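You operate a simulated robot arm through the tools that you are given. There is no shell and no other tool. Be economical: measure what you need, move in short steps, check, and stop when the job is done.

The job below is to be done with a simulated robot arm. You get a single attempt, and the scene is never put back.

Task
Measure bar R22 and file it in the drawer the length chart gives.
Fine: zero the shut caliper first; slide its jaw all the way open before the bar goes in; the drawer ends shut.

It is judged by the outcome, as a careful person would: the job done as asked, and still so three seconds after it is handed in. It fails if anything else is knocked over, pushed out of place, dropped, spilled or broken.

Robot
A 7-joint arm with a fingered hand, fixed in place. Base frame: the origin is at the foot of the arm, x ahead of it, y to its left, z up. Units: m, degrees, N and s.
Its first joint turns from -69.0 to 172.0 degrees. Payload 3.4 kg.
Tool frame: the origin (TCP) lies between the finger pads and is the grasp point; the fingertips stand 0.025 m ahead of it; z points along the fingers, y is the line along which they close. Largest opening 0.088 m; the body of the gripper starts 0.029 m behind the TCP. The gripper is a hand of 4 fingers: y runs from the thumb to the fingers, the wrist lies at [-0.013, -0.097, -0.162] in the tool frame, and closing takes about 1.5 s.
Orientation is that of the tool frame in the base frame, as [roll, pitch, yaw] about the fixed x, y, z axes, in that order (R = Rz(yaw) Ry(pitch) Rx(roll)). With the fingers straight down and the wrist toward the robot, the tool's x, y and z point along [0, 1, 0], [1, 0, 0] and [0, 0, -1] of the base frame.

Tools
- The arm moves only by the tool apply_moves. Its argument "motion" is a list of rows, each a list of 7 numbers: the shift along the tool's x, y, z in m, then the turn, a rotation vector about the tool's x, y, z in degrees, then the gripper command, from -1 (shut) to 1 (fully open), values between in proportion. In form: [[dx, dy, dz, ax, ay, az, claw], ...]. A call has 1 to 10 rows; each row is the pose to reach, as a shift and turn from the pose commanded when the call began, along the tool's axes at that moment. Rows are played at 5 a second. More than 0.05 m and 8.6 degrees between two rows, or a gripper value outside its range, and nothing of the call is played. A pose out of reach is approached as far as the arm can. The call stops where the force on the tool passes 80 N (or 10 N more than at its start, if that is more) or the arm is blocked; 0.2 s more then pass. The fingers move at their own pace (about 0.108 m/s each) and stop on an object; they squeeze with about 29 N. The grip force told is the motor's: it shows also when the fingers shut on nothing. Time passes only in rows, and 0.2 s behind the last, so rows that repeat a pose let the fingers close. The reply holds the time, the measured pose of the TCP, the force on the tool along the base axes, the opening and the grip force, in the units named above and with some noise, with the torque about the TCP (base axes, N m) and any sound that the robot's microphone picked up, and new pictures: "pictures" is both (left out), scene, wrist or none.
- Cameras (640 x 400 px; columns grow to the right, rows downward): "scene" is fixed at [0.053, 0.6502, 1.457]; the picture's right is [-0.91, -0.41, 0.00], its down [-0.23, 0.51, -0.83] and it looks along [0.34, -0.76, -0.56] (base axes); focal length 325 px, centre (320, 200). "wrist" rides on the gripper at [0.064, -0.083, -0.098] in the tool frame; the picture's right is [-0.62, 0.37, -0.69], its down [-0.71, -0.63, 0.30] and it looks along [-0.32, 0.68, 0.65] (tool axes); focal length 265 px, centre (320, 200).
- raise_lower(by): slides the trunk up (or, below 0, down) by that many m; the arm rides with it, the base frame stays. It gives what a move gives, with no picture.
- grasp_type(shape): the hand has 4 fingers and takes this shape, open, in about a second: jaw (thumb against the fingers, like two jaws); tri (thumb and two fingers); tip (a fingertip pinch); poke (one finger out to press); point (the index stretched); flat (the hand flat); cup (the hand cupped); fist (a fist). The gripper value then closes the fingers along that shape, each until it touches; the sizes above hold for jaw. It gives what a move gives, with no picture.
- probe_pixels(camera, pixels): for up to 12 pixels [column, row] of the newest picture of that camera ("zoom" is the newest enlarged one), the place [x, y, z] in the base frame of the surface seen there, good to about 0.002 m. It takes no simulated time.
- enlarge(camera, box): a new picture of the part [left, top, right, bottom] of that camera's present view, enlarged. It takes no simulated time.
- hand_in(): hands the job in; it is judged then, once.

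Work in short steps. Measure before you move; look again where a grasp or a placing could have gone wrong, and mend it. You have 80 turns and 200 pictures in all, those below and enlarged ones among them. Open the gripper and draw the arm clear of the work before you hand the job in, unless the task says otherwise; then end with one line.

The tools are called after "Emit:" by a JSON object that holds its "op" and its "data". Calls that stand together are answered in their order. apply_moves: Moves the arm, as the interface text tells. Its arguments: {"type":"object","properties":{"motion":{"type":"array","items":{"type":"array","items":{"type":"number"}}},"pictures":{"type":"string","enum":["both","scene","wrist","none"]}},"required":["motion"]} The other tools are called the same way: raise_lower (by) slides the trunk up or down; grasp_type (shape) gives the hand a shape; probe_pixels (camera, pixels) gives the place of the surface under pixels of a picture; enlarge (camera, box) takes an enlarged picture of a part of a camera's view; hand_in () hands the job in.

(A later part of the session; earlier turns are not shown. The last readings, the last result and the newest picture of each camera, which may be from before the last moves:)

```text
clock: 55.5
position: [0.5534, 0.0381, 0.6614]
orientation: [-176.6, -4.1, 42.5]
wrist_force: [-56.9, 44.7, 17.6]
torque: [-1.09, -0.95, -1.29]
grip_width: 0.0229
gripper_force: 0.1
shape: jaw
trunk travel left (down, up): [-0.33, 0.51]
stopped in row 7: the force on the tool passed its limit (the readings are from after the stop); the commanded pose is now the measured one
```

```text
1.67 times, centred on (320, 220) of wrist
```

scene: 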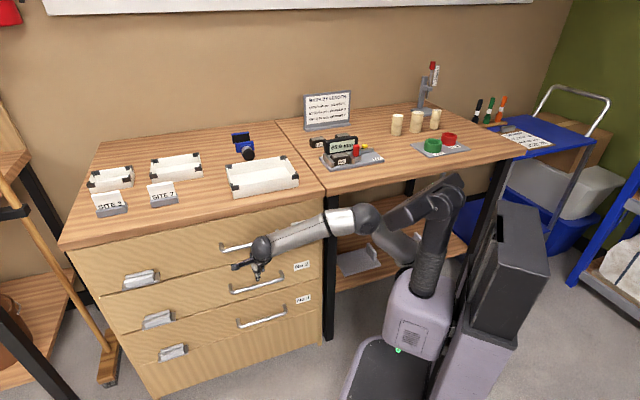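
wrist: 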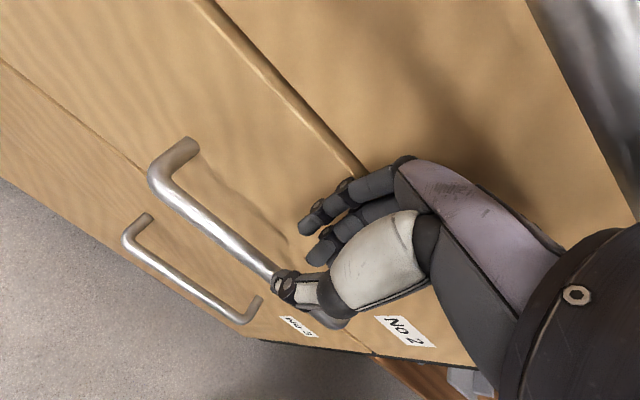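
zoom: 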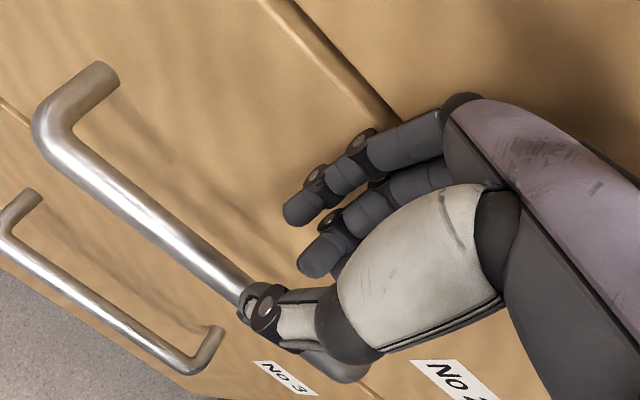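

The back of the hand touched the drawer front (72 N, pushing inward only). I'll back off 0.035 and tilt the tool about 28° so that the knuckles clear.

Emit:
{"op": "apply_moves", "data": {"motion": [[0, -0.02, 0, 0, 1, 0, -0.3], [0, -0.04, 0, -5, 2, 0, -0.3], [0, -0.04, 0, -10, 3, 0, -0.3], [0, -0.04, 0, -15, 4, 0, -0.3], [0, -0.04, 0, -20, 4, 0, -0.3], [0, -0.04, 0, -25, 4, 0, -0.3], [0, -0.04, 0, -31, 4, 0, -0.3], [0, -0.04, 0, -31, 4, 0, -0.3]]}}

Emit:
{"op": "enlarge", "data": {"camera": "scene", "box": [200, 200, 340, 340]}}

```text
clock: 57.5
position: [0.5475, 0.0372, 0.6806]
orientation: [155.1, -11.0, 39.6]
wrist_force: [-0.9, -0.4, -0.3]
torque: [0.0, -0.03, 0.01]
grip_width: 0.0312
gripper_force: 0.1
shape: jaw
trunk travel left (down, up): [-0.33, 0.51]
stopped in row 8: the arm was blocked; the commanded pose is now the measured one
```

scene: 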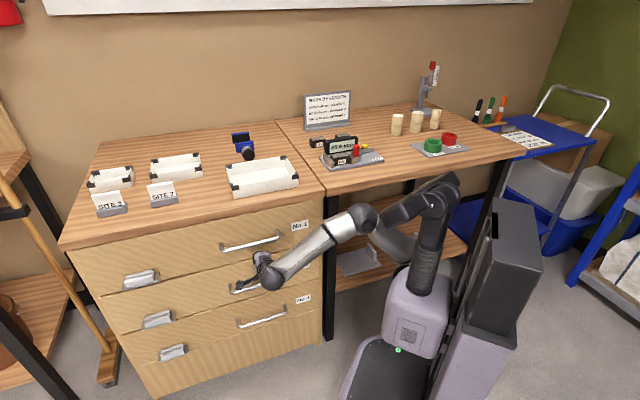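
wrist: 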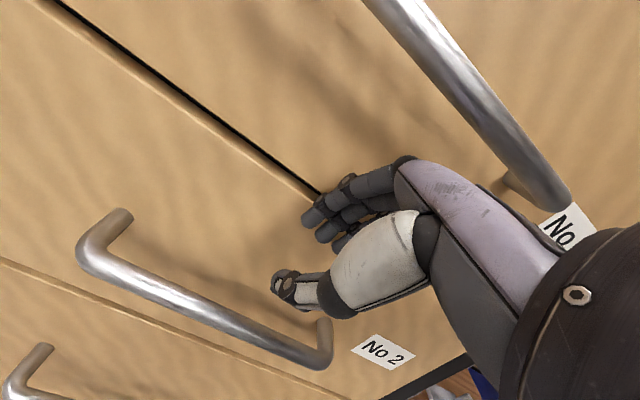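

```text
2.86 times, centred on (270, 270) of scene
```

zoom: 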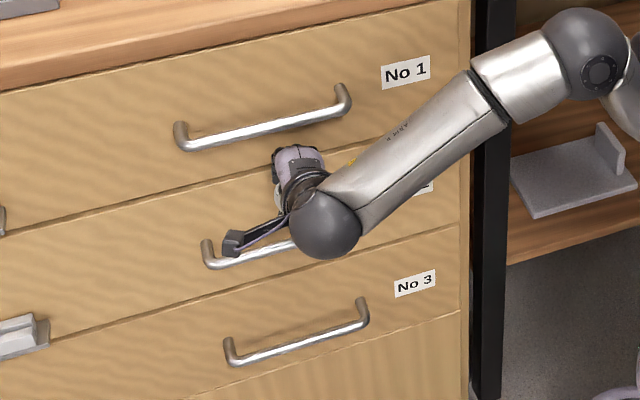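

The tilt is now 25° with a pitch error of -11° (my sign was wrong). I'll correct the pitch and yaw in place, slightly backed off.

Emit:
{"op": "apply_moves", "data": {"motion": [[0, -0.004, -0.002, 0, -2, -1, -0.3], [0, -0.008, -0.004, 0, -4, -2, -0.3], [0, -0.012, -0.005, 0, -6, -3, -0.3], [0, -0.012, -0.005, -1, -8, -4, -0.3], [0, -0.012, -0.005, -2, -10, -5, -0.3], [0, -0.012, -0.005, -2, -11, -5, -0.3], [0, -0.012, -0.005, -2, -11, -5, -0.3]]}}

Emit:
{"op": "enlarge", "data": {"camera": "wrist", "box": [160, 100, 480, 400]}}

```text
clock: 59.1
position: [0.5458, 0.0302, 0.6987]
orientation: [156.0, -1.9, 36.6]
wrist_force: [-14.2, 14.6, 6.1]
torque: [-0.59, -0.45, -0.31]
grip_width: 0.0286
gripper_force: 0.0
shape: jaw
trunk travel left (down, up): [-0.33, 0.51]
```

scene: 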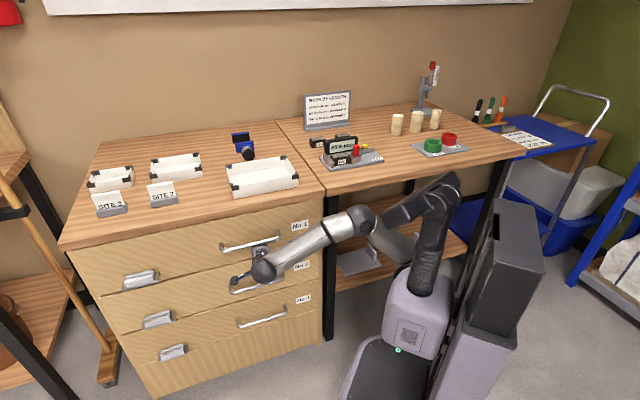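
wrist: 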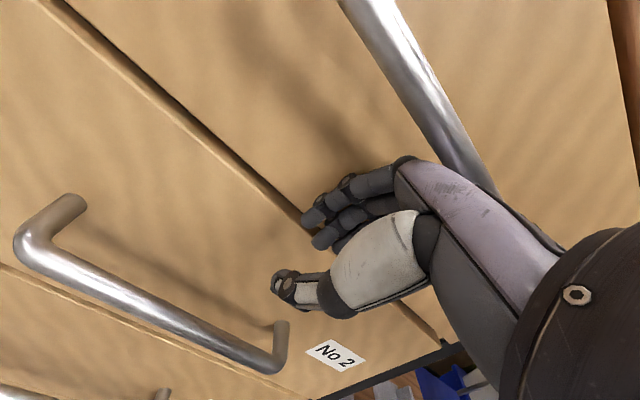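

```text
1.33 times, centred on (320, 250) of wrist
```

zoom: 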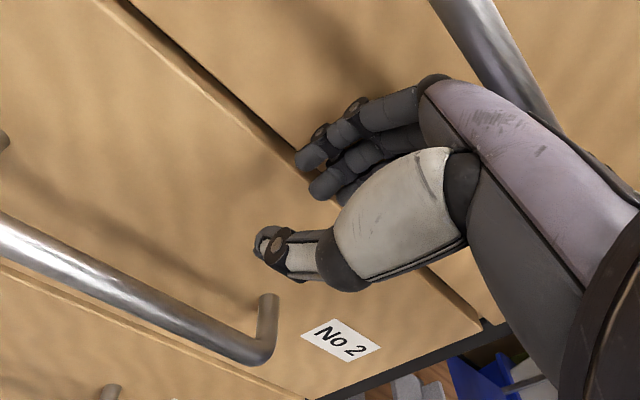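

The arm drifts against the front here; the yaw/tilt combination is awkward. I'll retreat straight out 0.12 m, then use a hand pointing more horizontally with yaw about 70, which suits the arm.

Emit:
{"op": "apply_moves", "data": {"motion": [[-0.004, -0.027, -0.012, 0, 0, 0, -0.3], [-0.009, -0.054, -0.024, 0, 0, 0, -0.3], [-0.013, -0.081, -0.036, 0, 0, 0, -0.3], [-0.0175, -0.108, -0.048, 0, 0, 0, -0.3], [-0.0175, -0.108, -0.048, 0, 0, -5, -0.3], [-0.0175, -0.108, -0.048, 0, 0, -10, -0.3], [-0.0175, -0.108, -0.048, 0, 0, -15, -0.3], [-0.0175, -0.108, -0.048, 0, 0, -15, -0.3]], "pictures": "scene"}}

```text
clock: 60.8
position: [0.4583, 0.1061, 0.6324]
orientation: [162.7, 10.4, 50.5]
wrist_force: [-0.2, 0.1, -1.0]
torque: [0.01, 0.0, -0.01]
grip_width: 0.031
gripper_force: 0.2
shape: jaw
trunk travel left (down, up): [-0.33, 0.51]
stopped in row 8: the arm was blocked; the commanded pose is now the measured one
```

scene: 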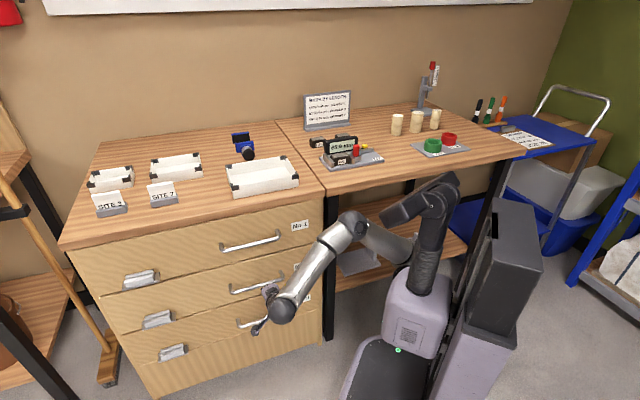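

Now I'll correct yaw to about 72 and the pitch to 0 here, slowly.

Emit:
{"op": "apply_moves", "data": {"motion": [[0, 0, 0, -0.6, 2.7, -2.9, -0.3], [0, 0, 0, -1.3, 5.3, -5.9, -0.3], [0, 0, 0, -2, 8, -8.8, -0.3], [0, 0, 0, -2.6, 10.7, -11.7, -0.3], [0, 0, 0, -3.2, 13.3, -14.7, -0.3], [0, 0, 0, -3.9, 16, -17.6, -0.3], [0, 0, 0, -3.9, 16, -17.6, -0.3]], "pictures": "scene"}}

```text
clock: 62.4
position: [0.4575, 0.1067, 0.6385]
orientation: [161.0, -0.6, 72.1]
wrist_force: [-0.4, 0.2, 0.5]
torque: [0.02, 0.02, 0.01]
grip_width: 0.0307
gripper_force: 0.1
shape: jaw
trunk travel left (down, up): [-0.33, 0.51]
```

scene: 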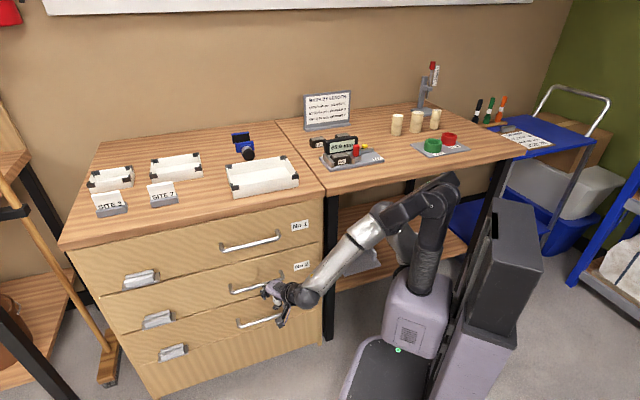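

Yaw 72 tracks well. Now tilt 45° more about tool x.

Emit:
{"op": "apply_moves", "data": {"motion": [[0, 0, 0, -6, 0, 0, -0.3], [0, 0, 0, -12, 0, 0, -0.3], [0, 0, 0, -18, 0, 0, -0.3], [0, 0, 0, -24, 0, 0, -0.3], [0, 0, 0, -30, 0, 0, 0.0], [0, 0, 0, -36, 0, 0, 0.0], [0, 0, 0, -42, 0, 0, 0.0], [0, 0, 0, -45, 0, 0, 0.0], [0, 0, 0, -45, 0, 0, 0.0]]}}

```text
clock: 64.4
position: [0.4649, 0.0983, 0.6388]
orientation: [116.1, -0.6, 71.0]
wrist_force: [0.3, 0.1, 0.3]
torque: [0.02, 0.01, 0.02]
grip_width: 0.0435
gripper_force: 0.0
shape: jaw
trunk travel left (down, up): [-0.33, 0.51]
```

scene: 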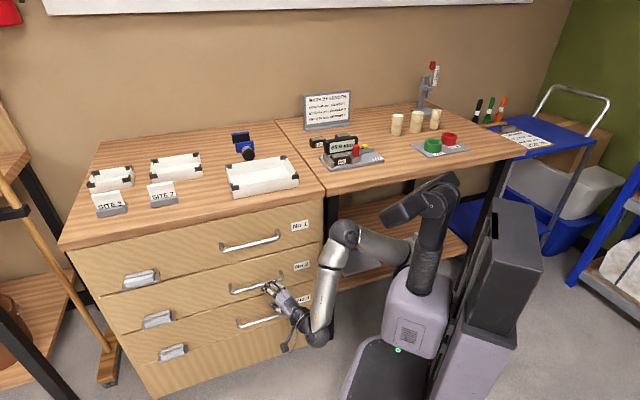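
wrist: 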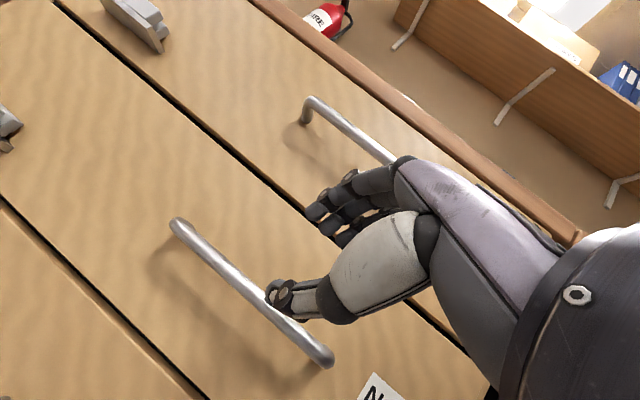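

The tool is steady at tilt 64°, yaw 71. The target on the bar is tool shift (-0.028, 0.002, 0.106). I'll shift and go in most of the way with the hand open 0.06.

Emit:
{"op": "apply_moves", "data": {"motion": [[-0.014, 0.001, 0.015, 0, 0, 0, 0.35], [-0.028, 0.002, 0.03, 0, 0, 0, 0.35], [-0.028, 0.002, 0.05, 0, 0, 0, 0.35], [-0.028, 0.002, 0.068, 0, 0, 0, 0.35], [-0.028, 0.002, 0.068, 0, 0, 0, 0.35]]}}

Emit:
{"op": "enlarge", "data": {"camera": "wrist", "box": [160, 120, 440, 360]}}

Emit:
{"op": "enlarge", "data": {"camera": "scene", "box": [210, 240, 330, 340]}}

```text
clock: 65.6
position: [0.5127, 0.0536, 0.61]
orientation: [116.2, -0.3, 71.4]
wrist_force: [-0.2, 0.4, -0.5]
torque: [0.05, 0.0, 0.02]
grip_width: 0.0592
gripper_force: 0.0
shape: jaw
trunk travel left (down, up): [-0.33, 0.51]
```

scene: 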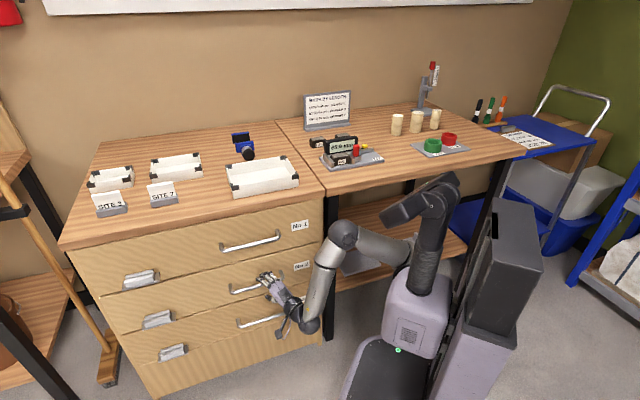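
wrist: 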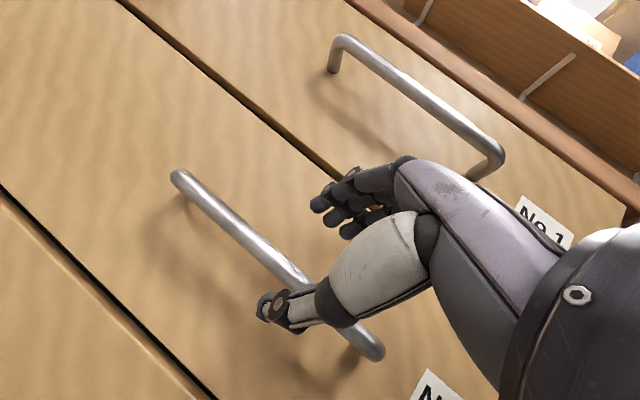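

```text
1.67 times, centred on (300, 240) of wrist
```

zoom: 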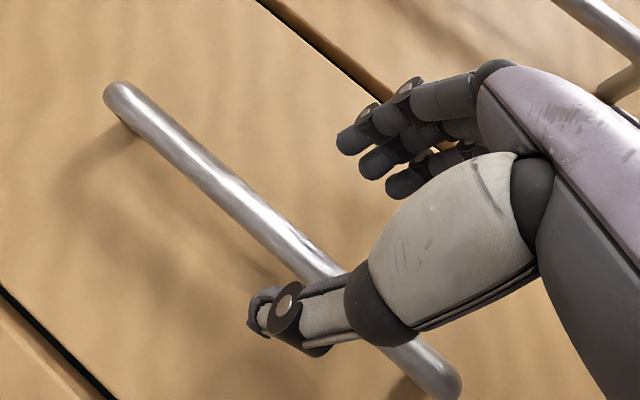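

```text
4.00 times, centred on (270, 290) of scene
```

zoom: 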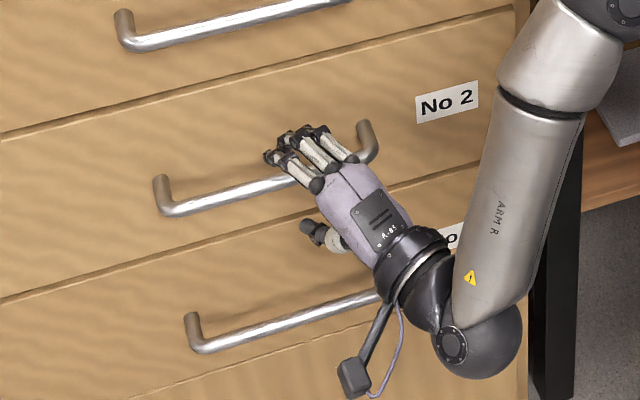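

The fingers pass over the bar and the thumb below it. Advance 0.037 m along tool z and close.

Emit:
{"op": "apply_moves", "data": {"motion": [[0, 0, 0.015, 0, 0, 0, 0.35], [0, 0, 0.028, 0, 0, 0, 0.35], [0, 0, 0.037, 0, 0, 0, 0.35], [0, 0, 0.037, 0, 0, 0, -0.3], [0, 0, 0.037, 0, 0, 0, -1], [0, 0, 0.037, 0, 0, 0, -1], [0, 0, 0.037, 0, 0, 0, -1]], "pictures": "wrist"}}

Emit:
{"op": "enlarge", "data": {"camera": "scene", "box": [210, 240, 330, 340]}}

```text
clock: 67.2
position: [0.5418, 0.0479, 0.5894]
orientation: [115.9, 0.6, 71.9]
wrist_force: [2.2, -0.9, -0.7]
torque: [0.01, -0.02, 0.02]
grip_width: 0.0084
gripper_force: 29.4
shape: jaw
trunk travel left (down, up): [-0.33, 0.51]
```

wrist: 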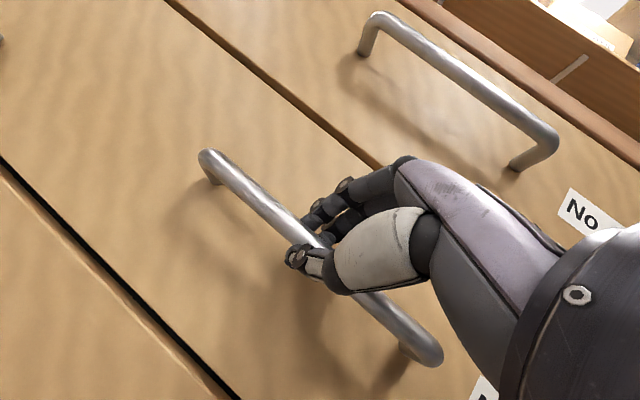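

```text
4.00 times, centred on (270, 290) of scene
```

zoom: 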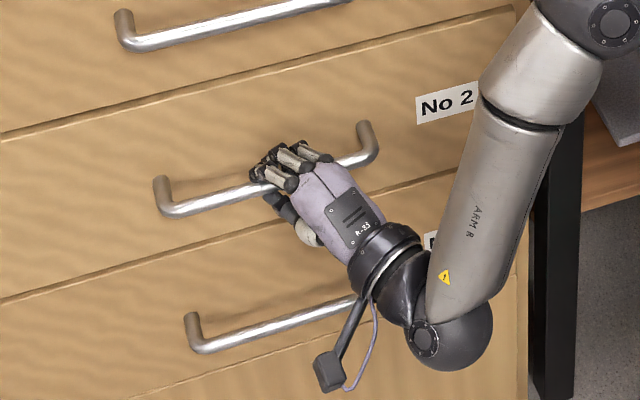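

The bar is held (width 0.008). I'll pull straight out along the drawer normal, 0.06 m first.

Emit:
{"op": "apply_moves", "data": {"motion": [[0.0045, -0.0039, -0.008, 0, 0, 0, -1], [0.0091, -0.0078, -0.016, 0, 0, 0, -1], [0.0136, -0.0117, -0.024, 0, 0, 0, -1], [0.0182, -0.0156, -0.032, 0, 0, 0, -1], [0.0227, -0.0195, -0.04, 0, 0, 0, -1], [0.0272, -0.0234, -0.048, 0, 0, 0, -1]], "pictures": "scene"}}

```text
clock: 68.6
position: [0.496, 0.0937, 0.5888]
orientation: [115.7, 0.6, 72.6]
wrist_force: [-3.2, -3.7, -2.0]
torque: [0.05, -0.03, -0.03]
grip_width: 0.0085
gripper_force: 29.4
shape: jaw
trunk travel left (down, up): [-0.33, 0.51]
```

scene: 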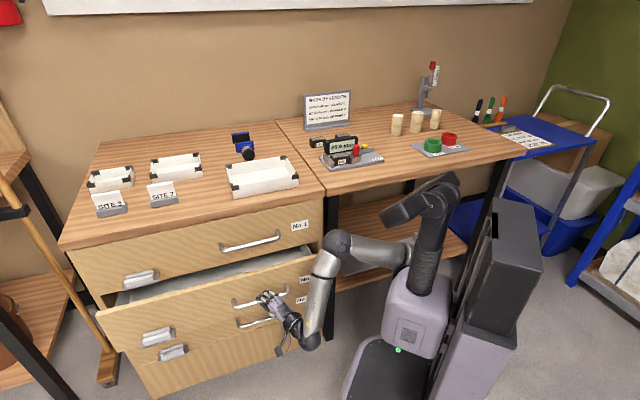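

Drawer 2 opens easily. Pull another 0.10 m.

Emit:
{"op": "apply_moves", "data": {"motion": [[0.0057, -0.0049, -0.01, 0, 0, 0, -1], [0.0114, -0.0098, -0.02, 0, 0, 0, -1], [0.017, -0.0146, -0.03, 0, 0, 0, -1], [0.0227, -0.0195, -0.04, 0, 0, 0, -1], [0.0284, -0.0244, -0.05, 0, 0, 0, -1], [0.034, -0.0292, -0.06, 0, 0, 0, -1], [0.04, -0.034, -0.07, 0, 0, 0, -1], [0.0454, -0.039, -0.08, 0, 0, 0, -1]], "pictures": "scene"}}

```text
clock: 70.4
position: [0.4769, 0.1313, 0.6132]
orientation: [114.9, 0.3, 72.7]
wrist_force: [1.1, -0.7, 1.0]
torque: [0.04, 0.08, -0.01]
grip_width: 0.0058
gripper_force: 29.8
shape: jaw
out of reach, approached as far as the arm can: row 3, 4, 5, 6, 7, 8
trunk travel left (down, up): [-0.33, 0.51]
```

scene: 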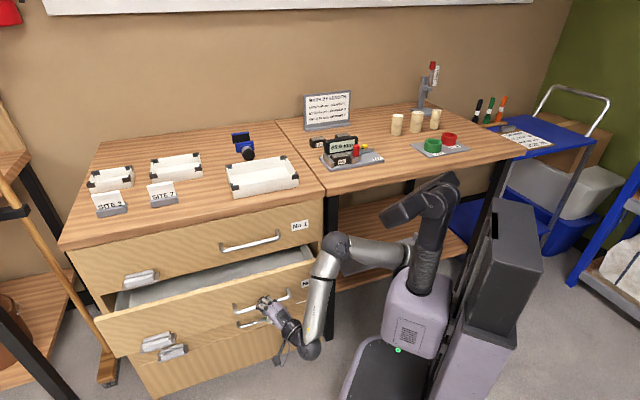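

The arm reached its limit and the hand seems to have slipped up off the bar. I'll look.

Emit:
{"op": "enlarge", "data": {"camera": "scene", "box": [190, 230, 340, 360]}}

Emit:
{"op": "probe_pixels", "data": {"camera": "scene", "pixels": [[235, 309], [286, 292], [180, 315], [150, 330], [215, 278], [320, 258], [300, 262], [250, 283], [230, 272], [250, 268]]}}

```text
3.08 times, centred on (265, 295) of scene
```

zoom: 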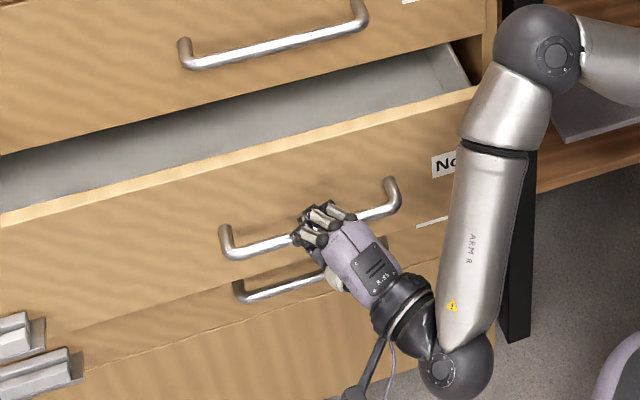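

```text
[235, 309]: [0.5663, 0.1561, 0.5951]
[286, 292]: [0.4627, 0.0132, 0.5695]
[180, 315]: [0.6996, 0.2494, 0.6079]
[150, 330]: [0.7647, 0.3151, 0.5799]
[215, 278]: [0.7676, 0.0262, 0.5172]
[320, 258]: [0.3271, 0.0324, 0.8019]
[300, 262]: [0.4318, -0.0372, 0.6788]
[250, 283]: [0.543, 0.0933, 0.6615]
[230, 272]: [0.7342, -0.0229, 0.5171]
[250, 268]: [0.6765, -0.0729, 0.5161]
```

The drawer is open about 0.09 m (front now at d≈0.318, rim z≈0.678, floor z≈0.517). I'll let go, retreat, then pinch the front panel's rim from above with a lightly tilted hand to pull further.

Emit:
{"op": "apply_moves", "data": {"motion": [[0, 0, 0, 0, 0, 0, 0.35], [0, 0, 0, 0, 0, 0, 0.35], [0, 0.01, 0, 0, 0, 0, 0.35], [0, 0.03, -0.01, 3, 0, 0, 0.35], [0, 0.06, -0.02, 8, 0, 0, 0.35], [0, 0.09, -0.02, 14, 0, 0, 0.35], [0, 0.12, -0.02, 20, 0, 0, 0.35], [0, 0.14, -0.01, 26, 0, 0, 0.35], [0, 0.15, 0, 32, 0, 0, 0.35], [0, 0.15, 0, 32, 0, 0, 0.35]]}}

```text
clock: 72.6
position: [0.5427, 0.1093, 0.7398]
orientation: [147.7, 0.7, 72.8]
wrist_force: [0.6, 0.0, 0.3]
torque: [0.0, 0.0, -0.02]
grip_width: 0.0592
gripper_force: 0.1
shape: jaw
trunk travel left (down, up): [-0.33, 0.51]
```

scene: 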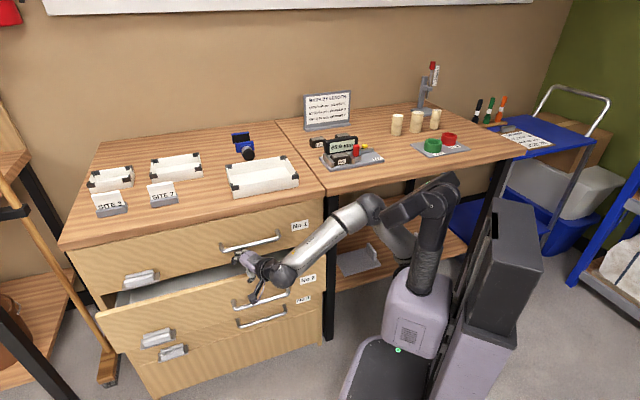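
wrist: 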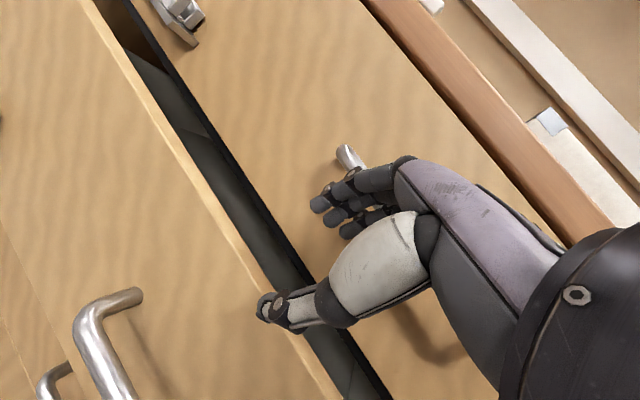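

The hand is free, above the rim. I'll reduce the tilt to about 15° and turn to yaw 60, staying at this place.

Emit:
{"op": "apply_moves", "data": {"motion": [[0, 0, 0, 2.8, -1.1, 1.8, 0.35], [0, 0, 0, 5.7, -2.3, 3.7, 0.35], [0, 0, 0, 8.5, -3.4, 5.5, 0.35], [0, 0, 0, 11.3, -4.6, 7.3, 0.35], [0, 0, 0, 14.2, -5.7, 9.2, 0.35], [0, 0, 0, 17, -6.9, 11, 0.35], [0, 0, 0, 17, -6.9, 11, 0.35]]}}

Emit:
{"op": "enlarge", "data": {"camera": "scene", "box": [190, 220, 340, 340]}}

```text
clock: 74.2
position: [0.5421, 0.1057, 0.7608]
orientation: [164.4, 0.1, 59.2]
wrist_force: [-11.9, 16.6, 5.2]
torque: [-0.46, -0.43, 0.12]
grip_width: 0.0561
gripper_force: 0.0
shape: jaw
trunk travel left (down, up): [-0.33, 0.51]
```

scene: 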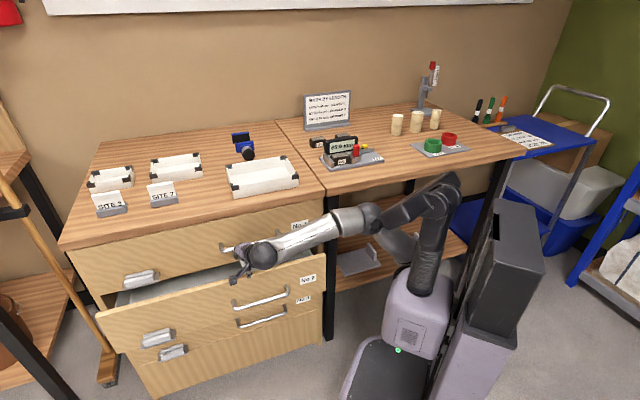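
wrist: 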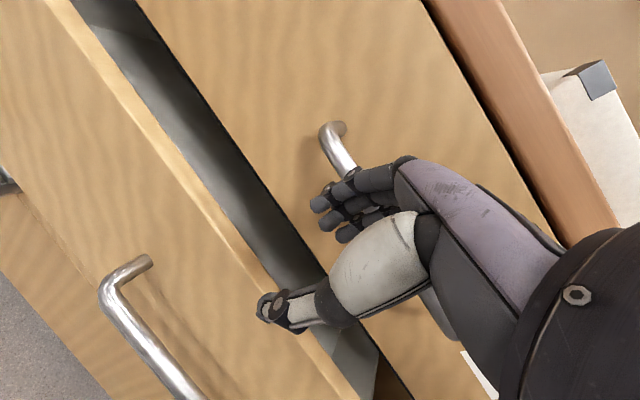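

```text
3.33 times, centred on (265, 280) of scene
```

zoom: 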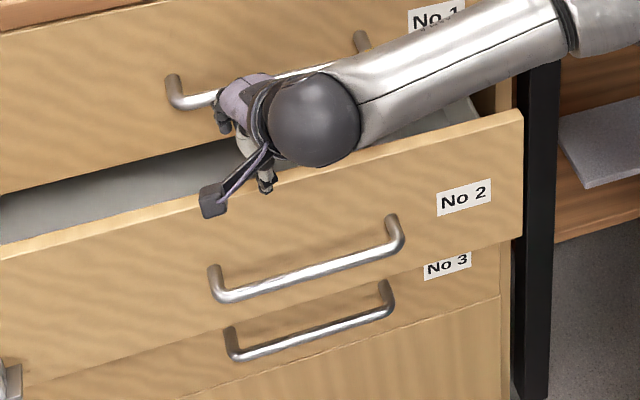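

The fingers brush handle 1 (20 N). I'll back out, go lower, then in over the rim beneath the handle.

Emit:
{"op": "apply_moves", "data": {"motion": [[0.0036, -0.014, -0.004, 0, 0, 0, 0.35], [0.0073, -0.028, -0.0078, 0, 0, 0, 0.35], [0.0073, -0.036, 0.02, 0, 0, 0, 0.35], [0.0073, -0.0441, 0.05, 0, 0, 0, 0.35], [0.0073, -0.0441, 0.05, 0, 0, 0, 0.35]]}}

Emit:
{"op": "enlarge", "data": {"camera": "scene", "box": [190, 220, 340, 340]}}

```text
clock: 75.6
position: [0.535, 0.1073, 0.713]
orientation: [166.2, -2.1, 56.8]
wrist_force: [-0.4, -0.5, -0.7]
torque: [-0.01, 0.02, 0.02]
grip_width: 0.0591
gripper_force: 0.1
shape: jaw
trunk travel left (down, up): [-0.33, 0.51]
stopped in row 5: the arm was blocked; the commanded pose is now the measured one
```

scene: 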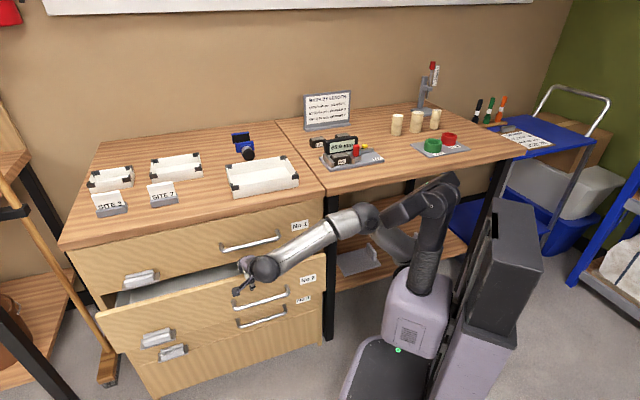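
wrist: 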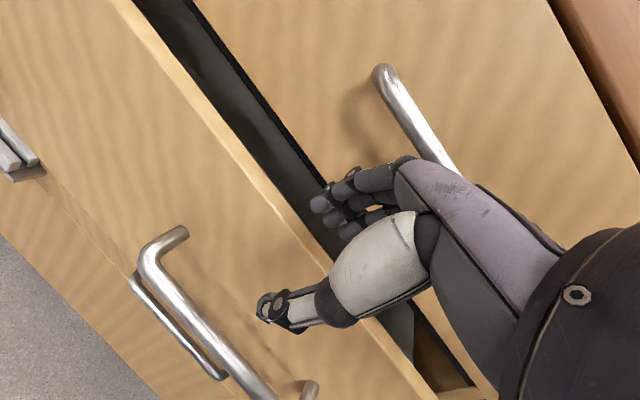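

```text
3.33 times, centred on (265, 280) of scene
```

zoom: 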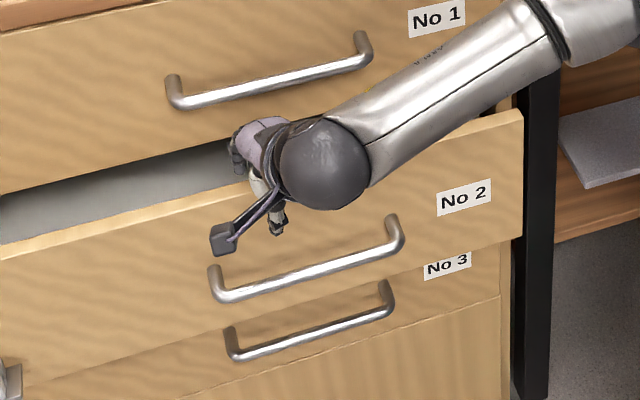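

The thumb is outside and the fingers over the gap. I'll move +0.015 along d, then down 0.045 and close on the panel.

Emit:
{"op": "apply_moves", "data": {"motion": [[-0.0031, 0.0142, 0.0036, 0, 0, 0, 0.35], [-0.0031, 0.009, 0.025, 0, 0, 0, 0.35], [-0.0031, 0.0033, 0.047, 0, 0, 0, 0.35], [-0.0031, 0.0033, 0.047, 0, 0, 0, -0.2], [-0.0031, 0.0033, 0.047, 0, 0, 0, -1], [-0.0031, 0.0033, 0.047, 0, 0, 0, -1], [-0.0031, 0.0033, 0.047, 0, 0, 0, -1]]}}

Emit:
{"op": "enlarge", "data": {"camera": "scene", "box": [190, 220, 340, 340]}}

```text
clock: 77.4
position: [0.559, 0.0785, 0.6895]
orientation: [168.1, -5.9, 53.9]
wrist_force: [2.7, 1.9, -1.7]
torque: [0.04, 0.03, 0.15]
grip_width: 0.0147
gripper_force: 29.3
shape: jaw
trunk travel left (down, up): [-0.33, 0.51]
stopped in row 7: the arm was blocked; the commanded pose is now the measured one
```

scene: 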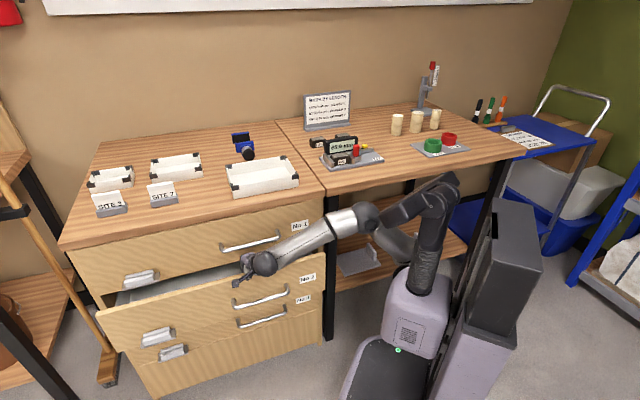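
wrist: 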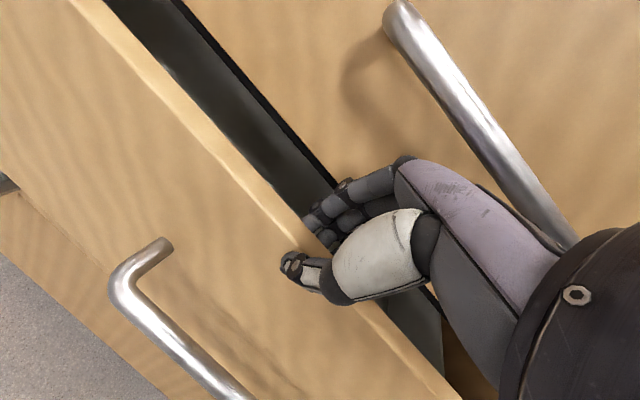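

```text
3.33 times, centred on (265, 280) of scene
```

zoom: 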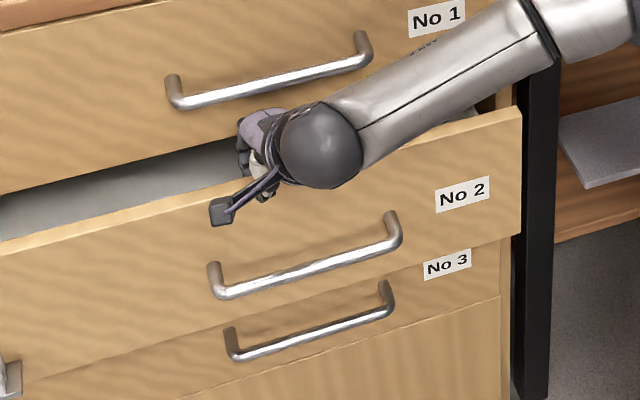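

The panel is pinched (0.0147 m). Pull out along -d slowly, 0.09 m.

Emit:
{"op": "apply_moves", "data": {"motion": [[0.0016, -0.0097, -0.002, 0, 0, 0, -1], [0.0031, -0.0193, -0.004, 0, 0, 0, -1], [0.0047, -0.029, -0.006, 0, 0, 0, -1], [0.0062, -0.0386, -0.008, 0, 0, 0, -1], [0.0078, -0.0483, -0.01, 0, 0, 0, -1], [0.0094, -0.058, -0.012, 0, 0, 0, -1], [0.011, -0.0676, -0.014, 0, 0, 0, -1], [0.0125, -0.0773, -0.016, 0, 0, 0, -1], [0.014, -0.087, -0.018, 0, 0, 0, -1], [0.014, -0.087, -0.018, 0, 0, 0, -1]]}}

```text
clock: 79.8
position: [0.5077, 0.1231, 0.7127]
orientation: [170.4, -9.2, 51.0]
wrist_force: [-0.2, 0.6, -0.9]
torque: [0.02, 0.0, -0.02]
grip_width: 0.0113
gripper_force: 28.6
shape: jaw
trunk travel left (down, up): [-0.33, 0.51]
stopped in row 10: the arm was blocked; the commanded pose is now the measured one
```

scene: 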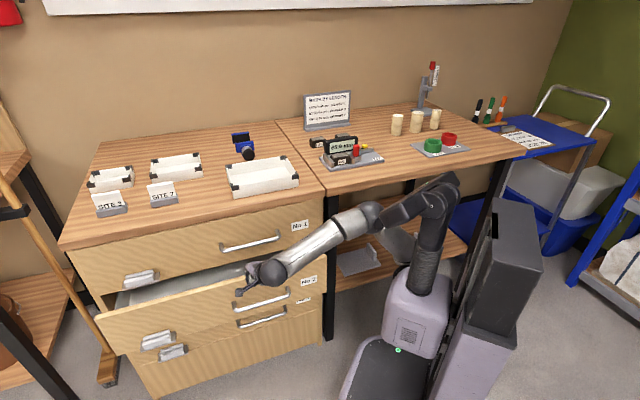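
wrist: 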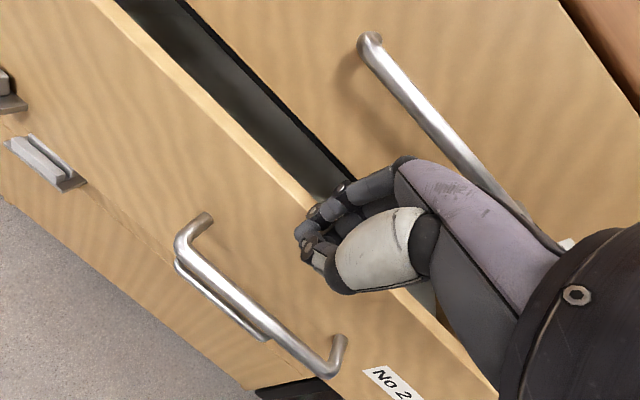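

The hand rose off the rim again: near yaw 50 the arm is limited and drifts, while yaw ≥72 tracked well. I'll raise, open and turn to yaw 80 level.

Emit:
{"op": "apply_moves", "data": {"motion": [[0, 0, -0.01, 0, 0, 0, 0.35], [0, 0, -0.025, 0, 0, 0, 0.35], [0, 0, -0.03, 0.9, -0.9, -6, 0.35], [0, 0, -0.03, 1.8, -1.7, -12, 0.35], [0, 0, -0.03, 2.7, -2.6, -18, 0.35], [0, 0, -0.03, 3.7, -3.4, -24, 0.35], [0, 0, -0.03, 4.6, -4.3, -30, 0.35], [0, 0, -0.03, 4.6, -4.3, -30, 0.35]], "pictures": "wrist"}}

Emit:
{"op": "enlarge", "data": {"camera": "scene", "box": [190, 220, 340, 340]}}

```text
clock: 81.6
position: [0.4988, 0.1247, 0.7388]
orientation: [172.5, 0.0, 80.4]
wrist_force: [0.1, 0.2, 0.7]
torque: [0.01, 0.01, -0.01]
grip_width: 0.0588
gripper_force: 0.1
shape: jaw
trunk travel left (down, up): [-0.33, 0.51]
```

wrist: 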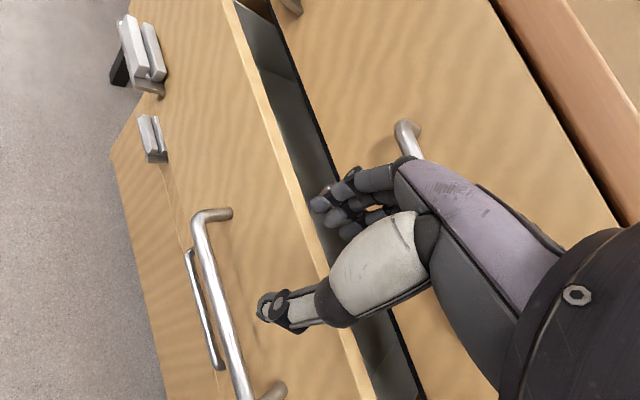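

```text
3.33 times, centred on (265, 280) of scene
```

zoom: 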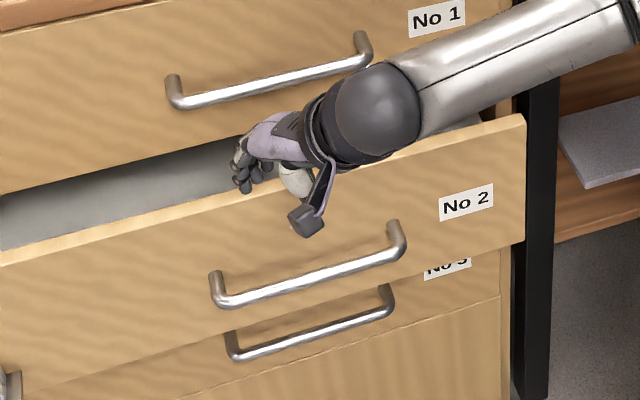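

Stable at yaw 80. I'll probe the rim to place the fingers behind it.

Emit:
{"op": "probe_pixels", "data": {"camera": "zoom", "pixels": [[120, 237], [120, 231], [430, 150], [450, 138], [250, 186], [270, 178], [300, 215], [100, 210]]}}

```text
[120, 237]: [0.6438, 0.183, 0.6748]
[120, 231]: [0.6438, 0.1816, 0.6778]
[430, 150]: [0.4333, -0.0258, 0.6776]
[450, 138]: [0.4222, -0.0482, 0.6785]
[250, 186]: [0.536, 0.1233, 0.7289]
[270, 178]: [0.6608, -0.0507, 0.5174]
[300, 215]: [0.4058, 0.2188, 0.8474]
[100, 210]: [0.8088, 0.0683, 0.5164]
```

Rim is at d 0.325–0.34. I'll go down to z≈0.705, move in 0.066 along d so that the fingers pass behind the panel, then lower 0.04 and hook (no squeeze).

Emit:
{"op": "apply_moves", "data": {"motion": [[0, -0.0044, 0.0337, 0, 0, 0, 0.35], [-0.0126, 0.0135, 0.036, 0, 0, 0, 0.35], [-0.0252, 0.0314, 0.0384, 0, 0, 0, 0.35], [-0.0378, 0.0493, 0.0408, 0, 0, 0, 0.35], [-0.0378, 0.0467, 0.06, 0, 0, 0, 0.35], [-0.0378, 0.0441, 0.0804, 0, 0, 0, 0.35], [-0.0378, 0.0441, 0.0804, 0, 0, 0, 0.2]], "pictures": "wrist"}}

Emit:
{"op": "enlarge", "data": {"camera": "scene", "box": [190, 220, 340, 340]}}

```text
clock: 83.2
position: [0.5494, 0.0735, 0.6828]
orientation: [172.1, -2.5, 79.7]
wrist_force: [0.3, 0.1, 0.2]
torque: [0.01, -0.01, 0.01]
grip_width: 0.0529
gripper_force: 0.1
shape: jaw
trunk travel left (down, up): [-0.33, 0.51]
```

wrist: 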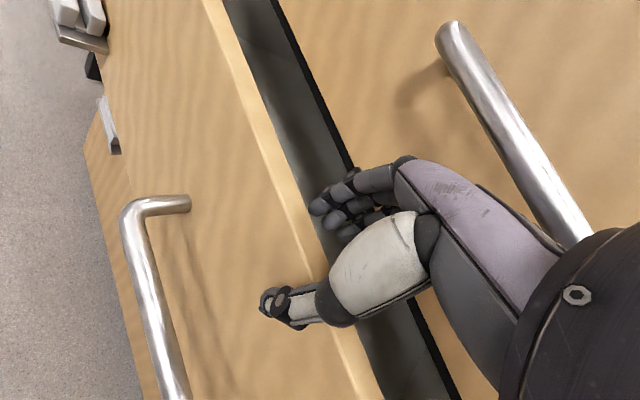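

```text
3.33 times, centred on (265, 280) of scene
```

zoom: 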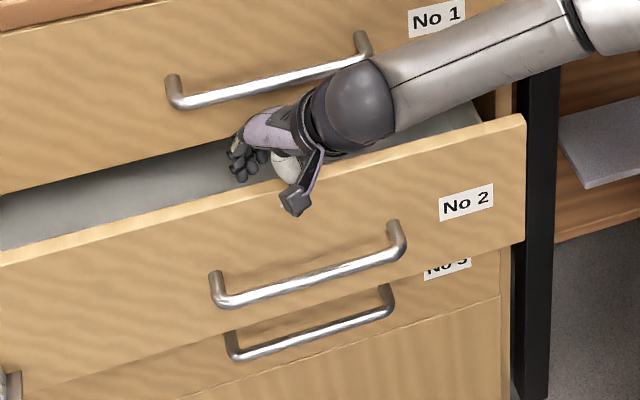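

Fingers are inside, only 1.6 cm below the rim, so I'll lower the trunk 0.02 for depth and then pull out along -d.

Emit:
{"op": "raise_lower", "data": {"by": -0.02}}

Emit:
{"op": "apply_moves", "data": {"motion": [[0.0074, -0.0106, -0.0014, 0, 0, 0, 0.2], [0.0149, -0.0211, -0.0028, 0, 0, 0, 0.2], [0.0223, -0.0317, -0.0042, 0, 0, 0, 0.2], [0.0298, -0.0423, -0.0056, 0, 0, 0, 0.2], [0.0372, -0.0528, -0.007, 0, 0, 0, 0.2], [0.0447, -0.0634, -0.0083, 0, 0, 0, 0.2], [0.0521, -0.074, -0.0097, 0, 0, 0, 0.2], [0.0596, -0.0846, -0.0111, 0, 0, 0, 0.2], [0.067, -0.0951, -0.0125, 0, 0, 0, 0.2], [0.0745, -0.1057, -0.0139, 0, 0, 0, 0.2]]}}

```text
clock: 83.8
position: [0.5524, 0.0705, 0.6599]
orientation: [172.4, -2.3, 79.3]
wrist_force: [-0.6, 0.5, -0.1]
torque: [0.01, 0.02, 0.01]
grip_width: 0.0531
gripper_force: 0.0
shape: jaw
trunk travel left (down, up): [-0.31, 0.53]
```

```text
clock: 86.0
position: [0.4607, 0.1644, 0.6587]
orientation: [172.9, -2.1, 79.1]
wrist_force: [0.2, -0.8, 0.2]
torque: [0.01, -0.02, -0.02]
grip_width: 0.0533
gripper_force: 0.0
shape: jaw
trunk travel left (down, up): [-0.31, 0.53]
```

scene: 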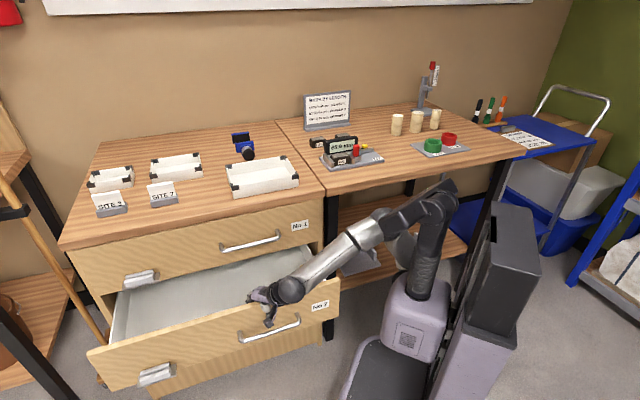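
wrist: 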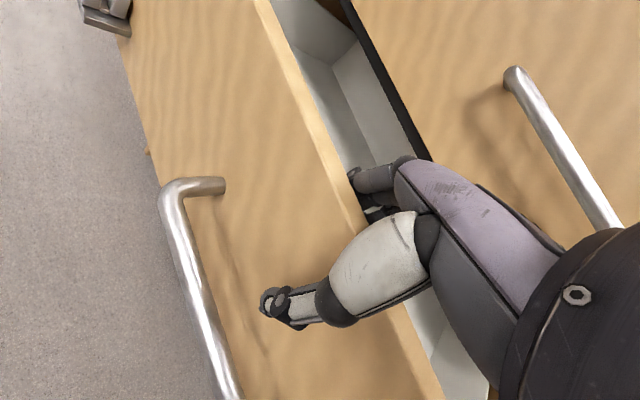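

Drawer 2 is now about 0.19 m open. I'll pull 0.035 m more for hand room, then lift the fingers out.

Emit:
{"op": "apply_moves", "data": {"motion": [[0.0074, -0.0106, -0.0014, 0, 0, 0, 0.2], [0.0149, -0.0211, -0.0028, 0, 0, 0, 0.2], [0.0217, -0.0308, -0.0041, 0, 0, 0, 0.2], [0.019, -0.027, -0.0041, 0, 0, 0, 0.2], [0.019, -0.023, -0.034, 0, 0, 0, 0.2], [0.019, -0.018, -0.074, 0, 0, 0, 0.2], [0.019, -0.013, -0.114, 0, 0, 0, 0.2], [0.019, -0.013, -0.114, 0, 0, 0, 0.2]], "pictures": "scene"}}

Emit:
{"op": "enlarge", "data": {"camera": "scene", "box": [70, 220, 350, 400]}}

```text
clock: 87.8
position: [0.4326, 0.1882, 0.7624]
orientation: [172.8, -0.9, 80.3]
wrist_force: [-0.5, -0.2, 0.1]
torque: [-0.01, 0.02, 0.01]
grip_width: 0.0532
gripper_force: 0.1
shape: jaw
trunk travel left (down, up): [-0.31, 0.53]
```

scene: 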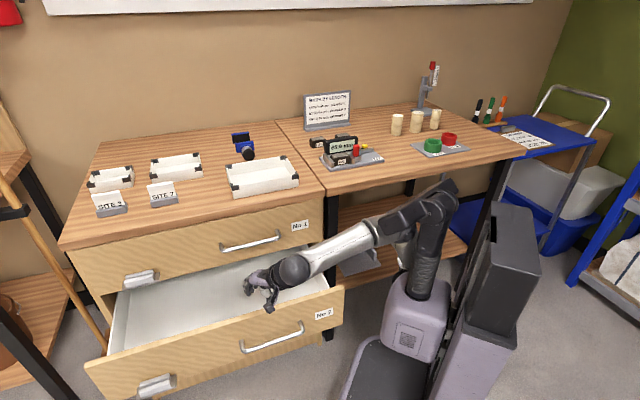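

```text
2.22 times, centred on (210, 310) of scene
```

zoom: 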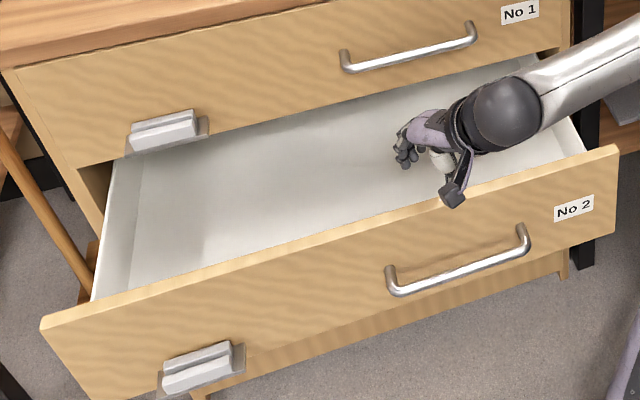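

The drawer is wide open (>0.2 m). Now I'll raise the trunk back and head to the caliper for R22.

Emit:
{"op": "raise_lower", "data": {"by": 0.39}}

Emit:
{"op": "apply_moves", "data": {"motion": [[-0.0465, 0.0062, 0.008, 0.7, 0, 3.2, 0.2], [-0.093, 0.0124, 0.016, 1.4, 0, 6.4, 0.2], [-0.1395, 0.0186, 0.024, 2.1, 0, 9.6, 0.2], [-0.186, 0.0248, 0.032, 2.8, 0, 12.8, 0.2], [-0.2325, 0.031, 0.04, 3.5, 0, 16, 0.2], [-0.279, 0.0372, 0.048, 4.2, 0, 19.2, 0.2], [-0.3255, 0.0434, 0.056, 4.9, 0, 22.4, 0.2], [-0.372, 0.0496, 0.064, 5.6, 0, 25.6, 0.2], [-0.4185, 0.0558, 0.072, 6.3, 0, 28.8, 0.2], [-0.465, 0.062, 0.08, 7, 0, 32, 0.2]], "pictures": "scene"}}

```text
clock: 91.6
position: [0.4332, 0.1887, 1.1526]
orientation: [172.7, -0.8, 80.1]
wrist_force: [-0.2, 0.0, -0.8]
torque: [0.0, 0.02, -0.02]
grip_width: 0.0531
gripper_force: 0.1
shape: jaw
trunk travel left (down, up): [-0.7, 0.14]
```

```text
clock: 93.8
position: [0.4252, -0.2816, 1.075]
orientation: [-179.6, -2.0, 48.3]
wrist_force: [0.0, -0.6, -0.3]
torque: [-0.02, 0.02, -0.01]
grip_width: 0.0528
gripper_force: 0.0
shape: jaw
trunk travel left (down, up): [-0.7, 0.14]
```

scene: 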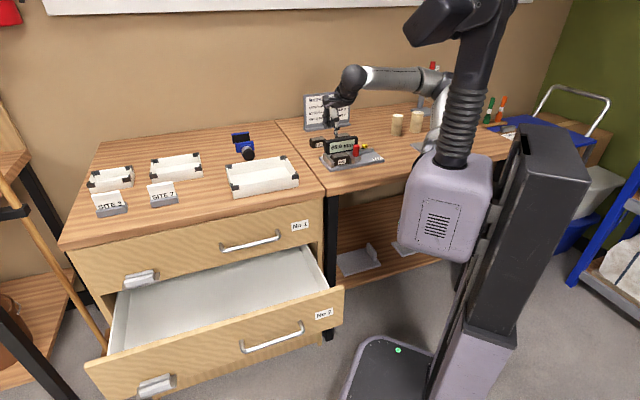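

Now I'll align above R22 (s=0.0535, d=0.527), yaw 45, and look before descending.

Emit:
{"op": "apply_moves", "data": {"motion": [[-0.025, 0.012, 0.02, 0, -1, 1.6, 0.2], [-0.0495, 0.0242, 0.045, 0, -2, 3.3, 0.2], [-0.0495, 0.0242, 0.07, 0, -2, 3.3, 0.2], [-0.0495, 0.0242, 0.07, 0, -2, 3.3, 0.2]]}}

Emit:
{"op": "enlarge", "data": {"camera": "scene", "box": [310, 100, 390, 170]}}

Emit:
{"op": "enlarge", "data": {"camera": "wrist", "box": [140, 120, 440, 340]}}

```text
clock: 94.8
position: [0.4148, -0.3302, 1.0051]
orientation: [-179.6, 0.0, 45.0]
wrist_force: [0.3, 0.5, 0.7]
torque: [0.03, -0.02, -0.03]
grip_width: 0.0532
gripper_force: 0.0
shape: jaw
trunk travel left (down, up): [-0.7, 0.14]
```

scene: 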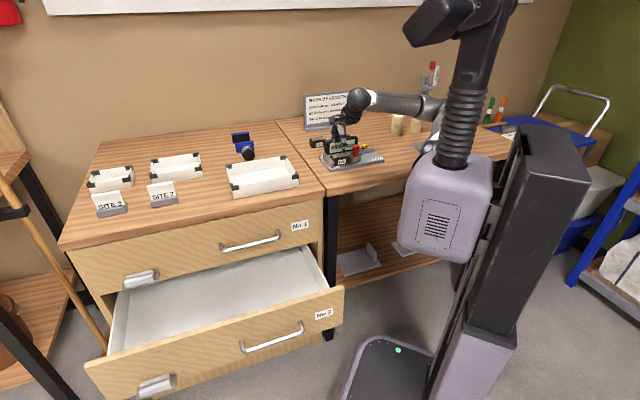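
wrist: 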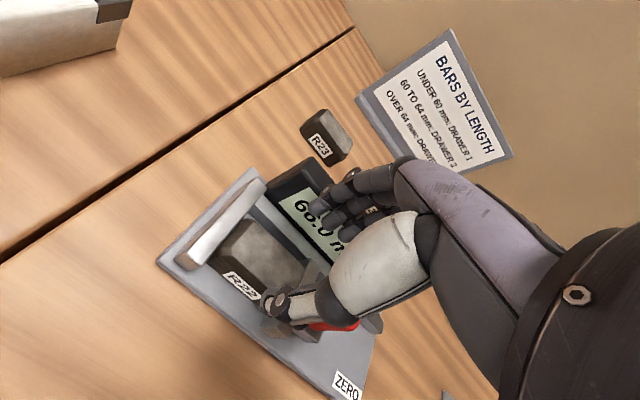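

```text
5.71 times, centred on (350, 135) of scene
```

zoom: 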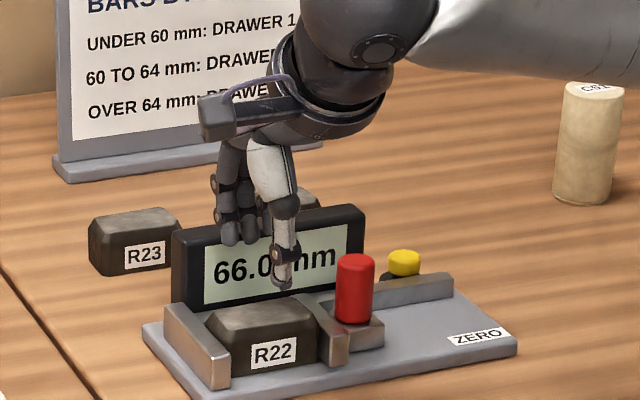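

```text
1.82 times, centred on (290, 230) of wrist
```

zoom: 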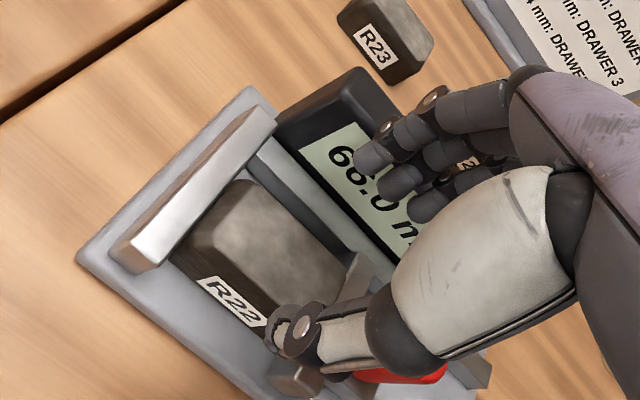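

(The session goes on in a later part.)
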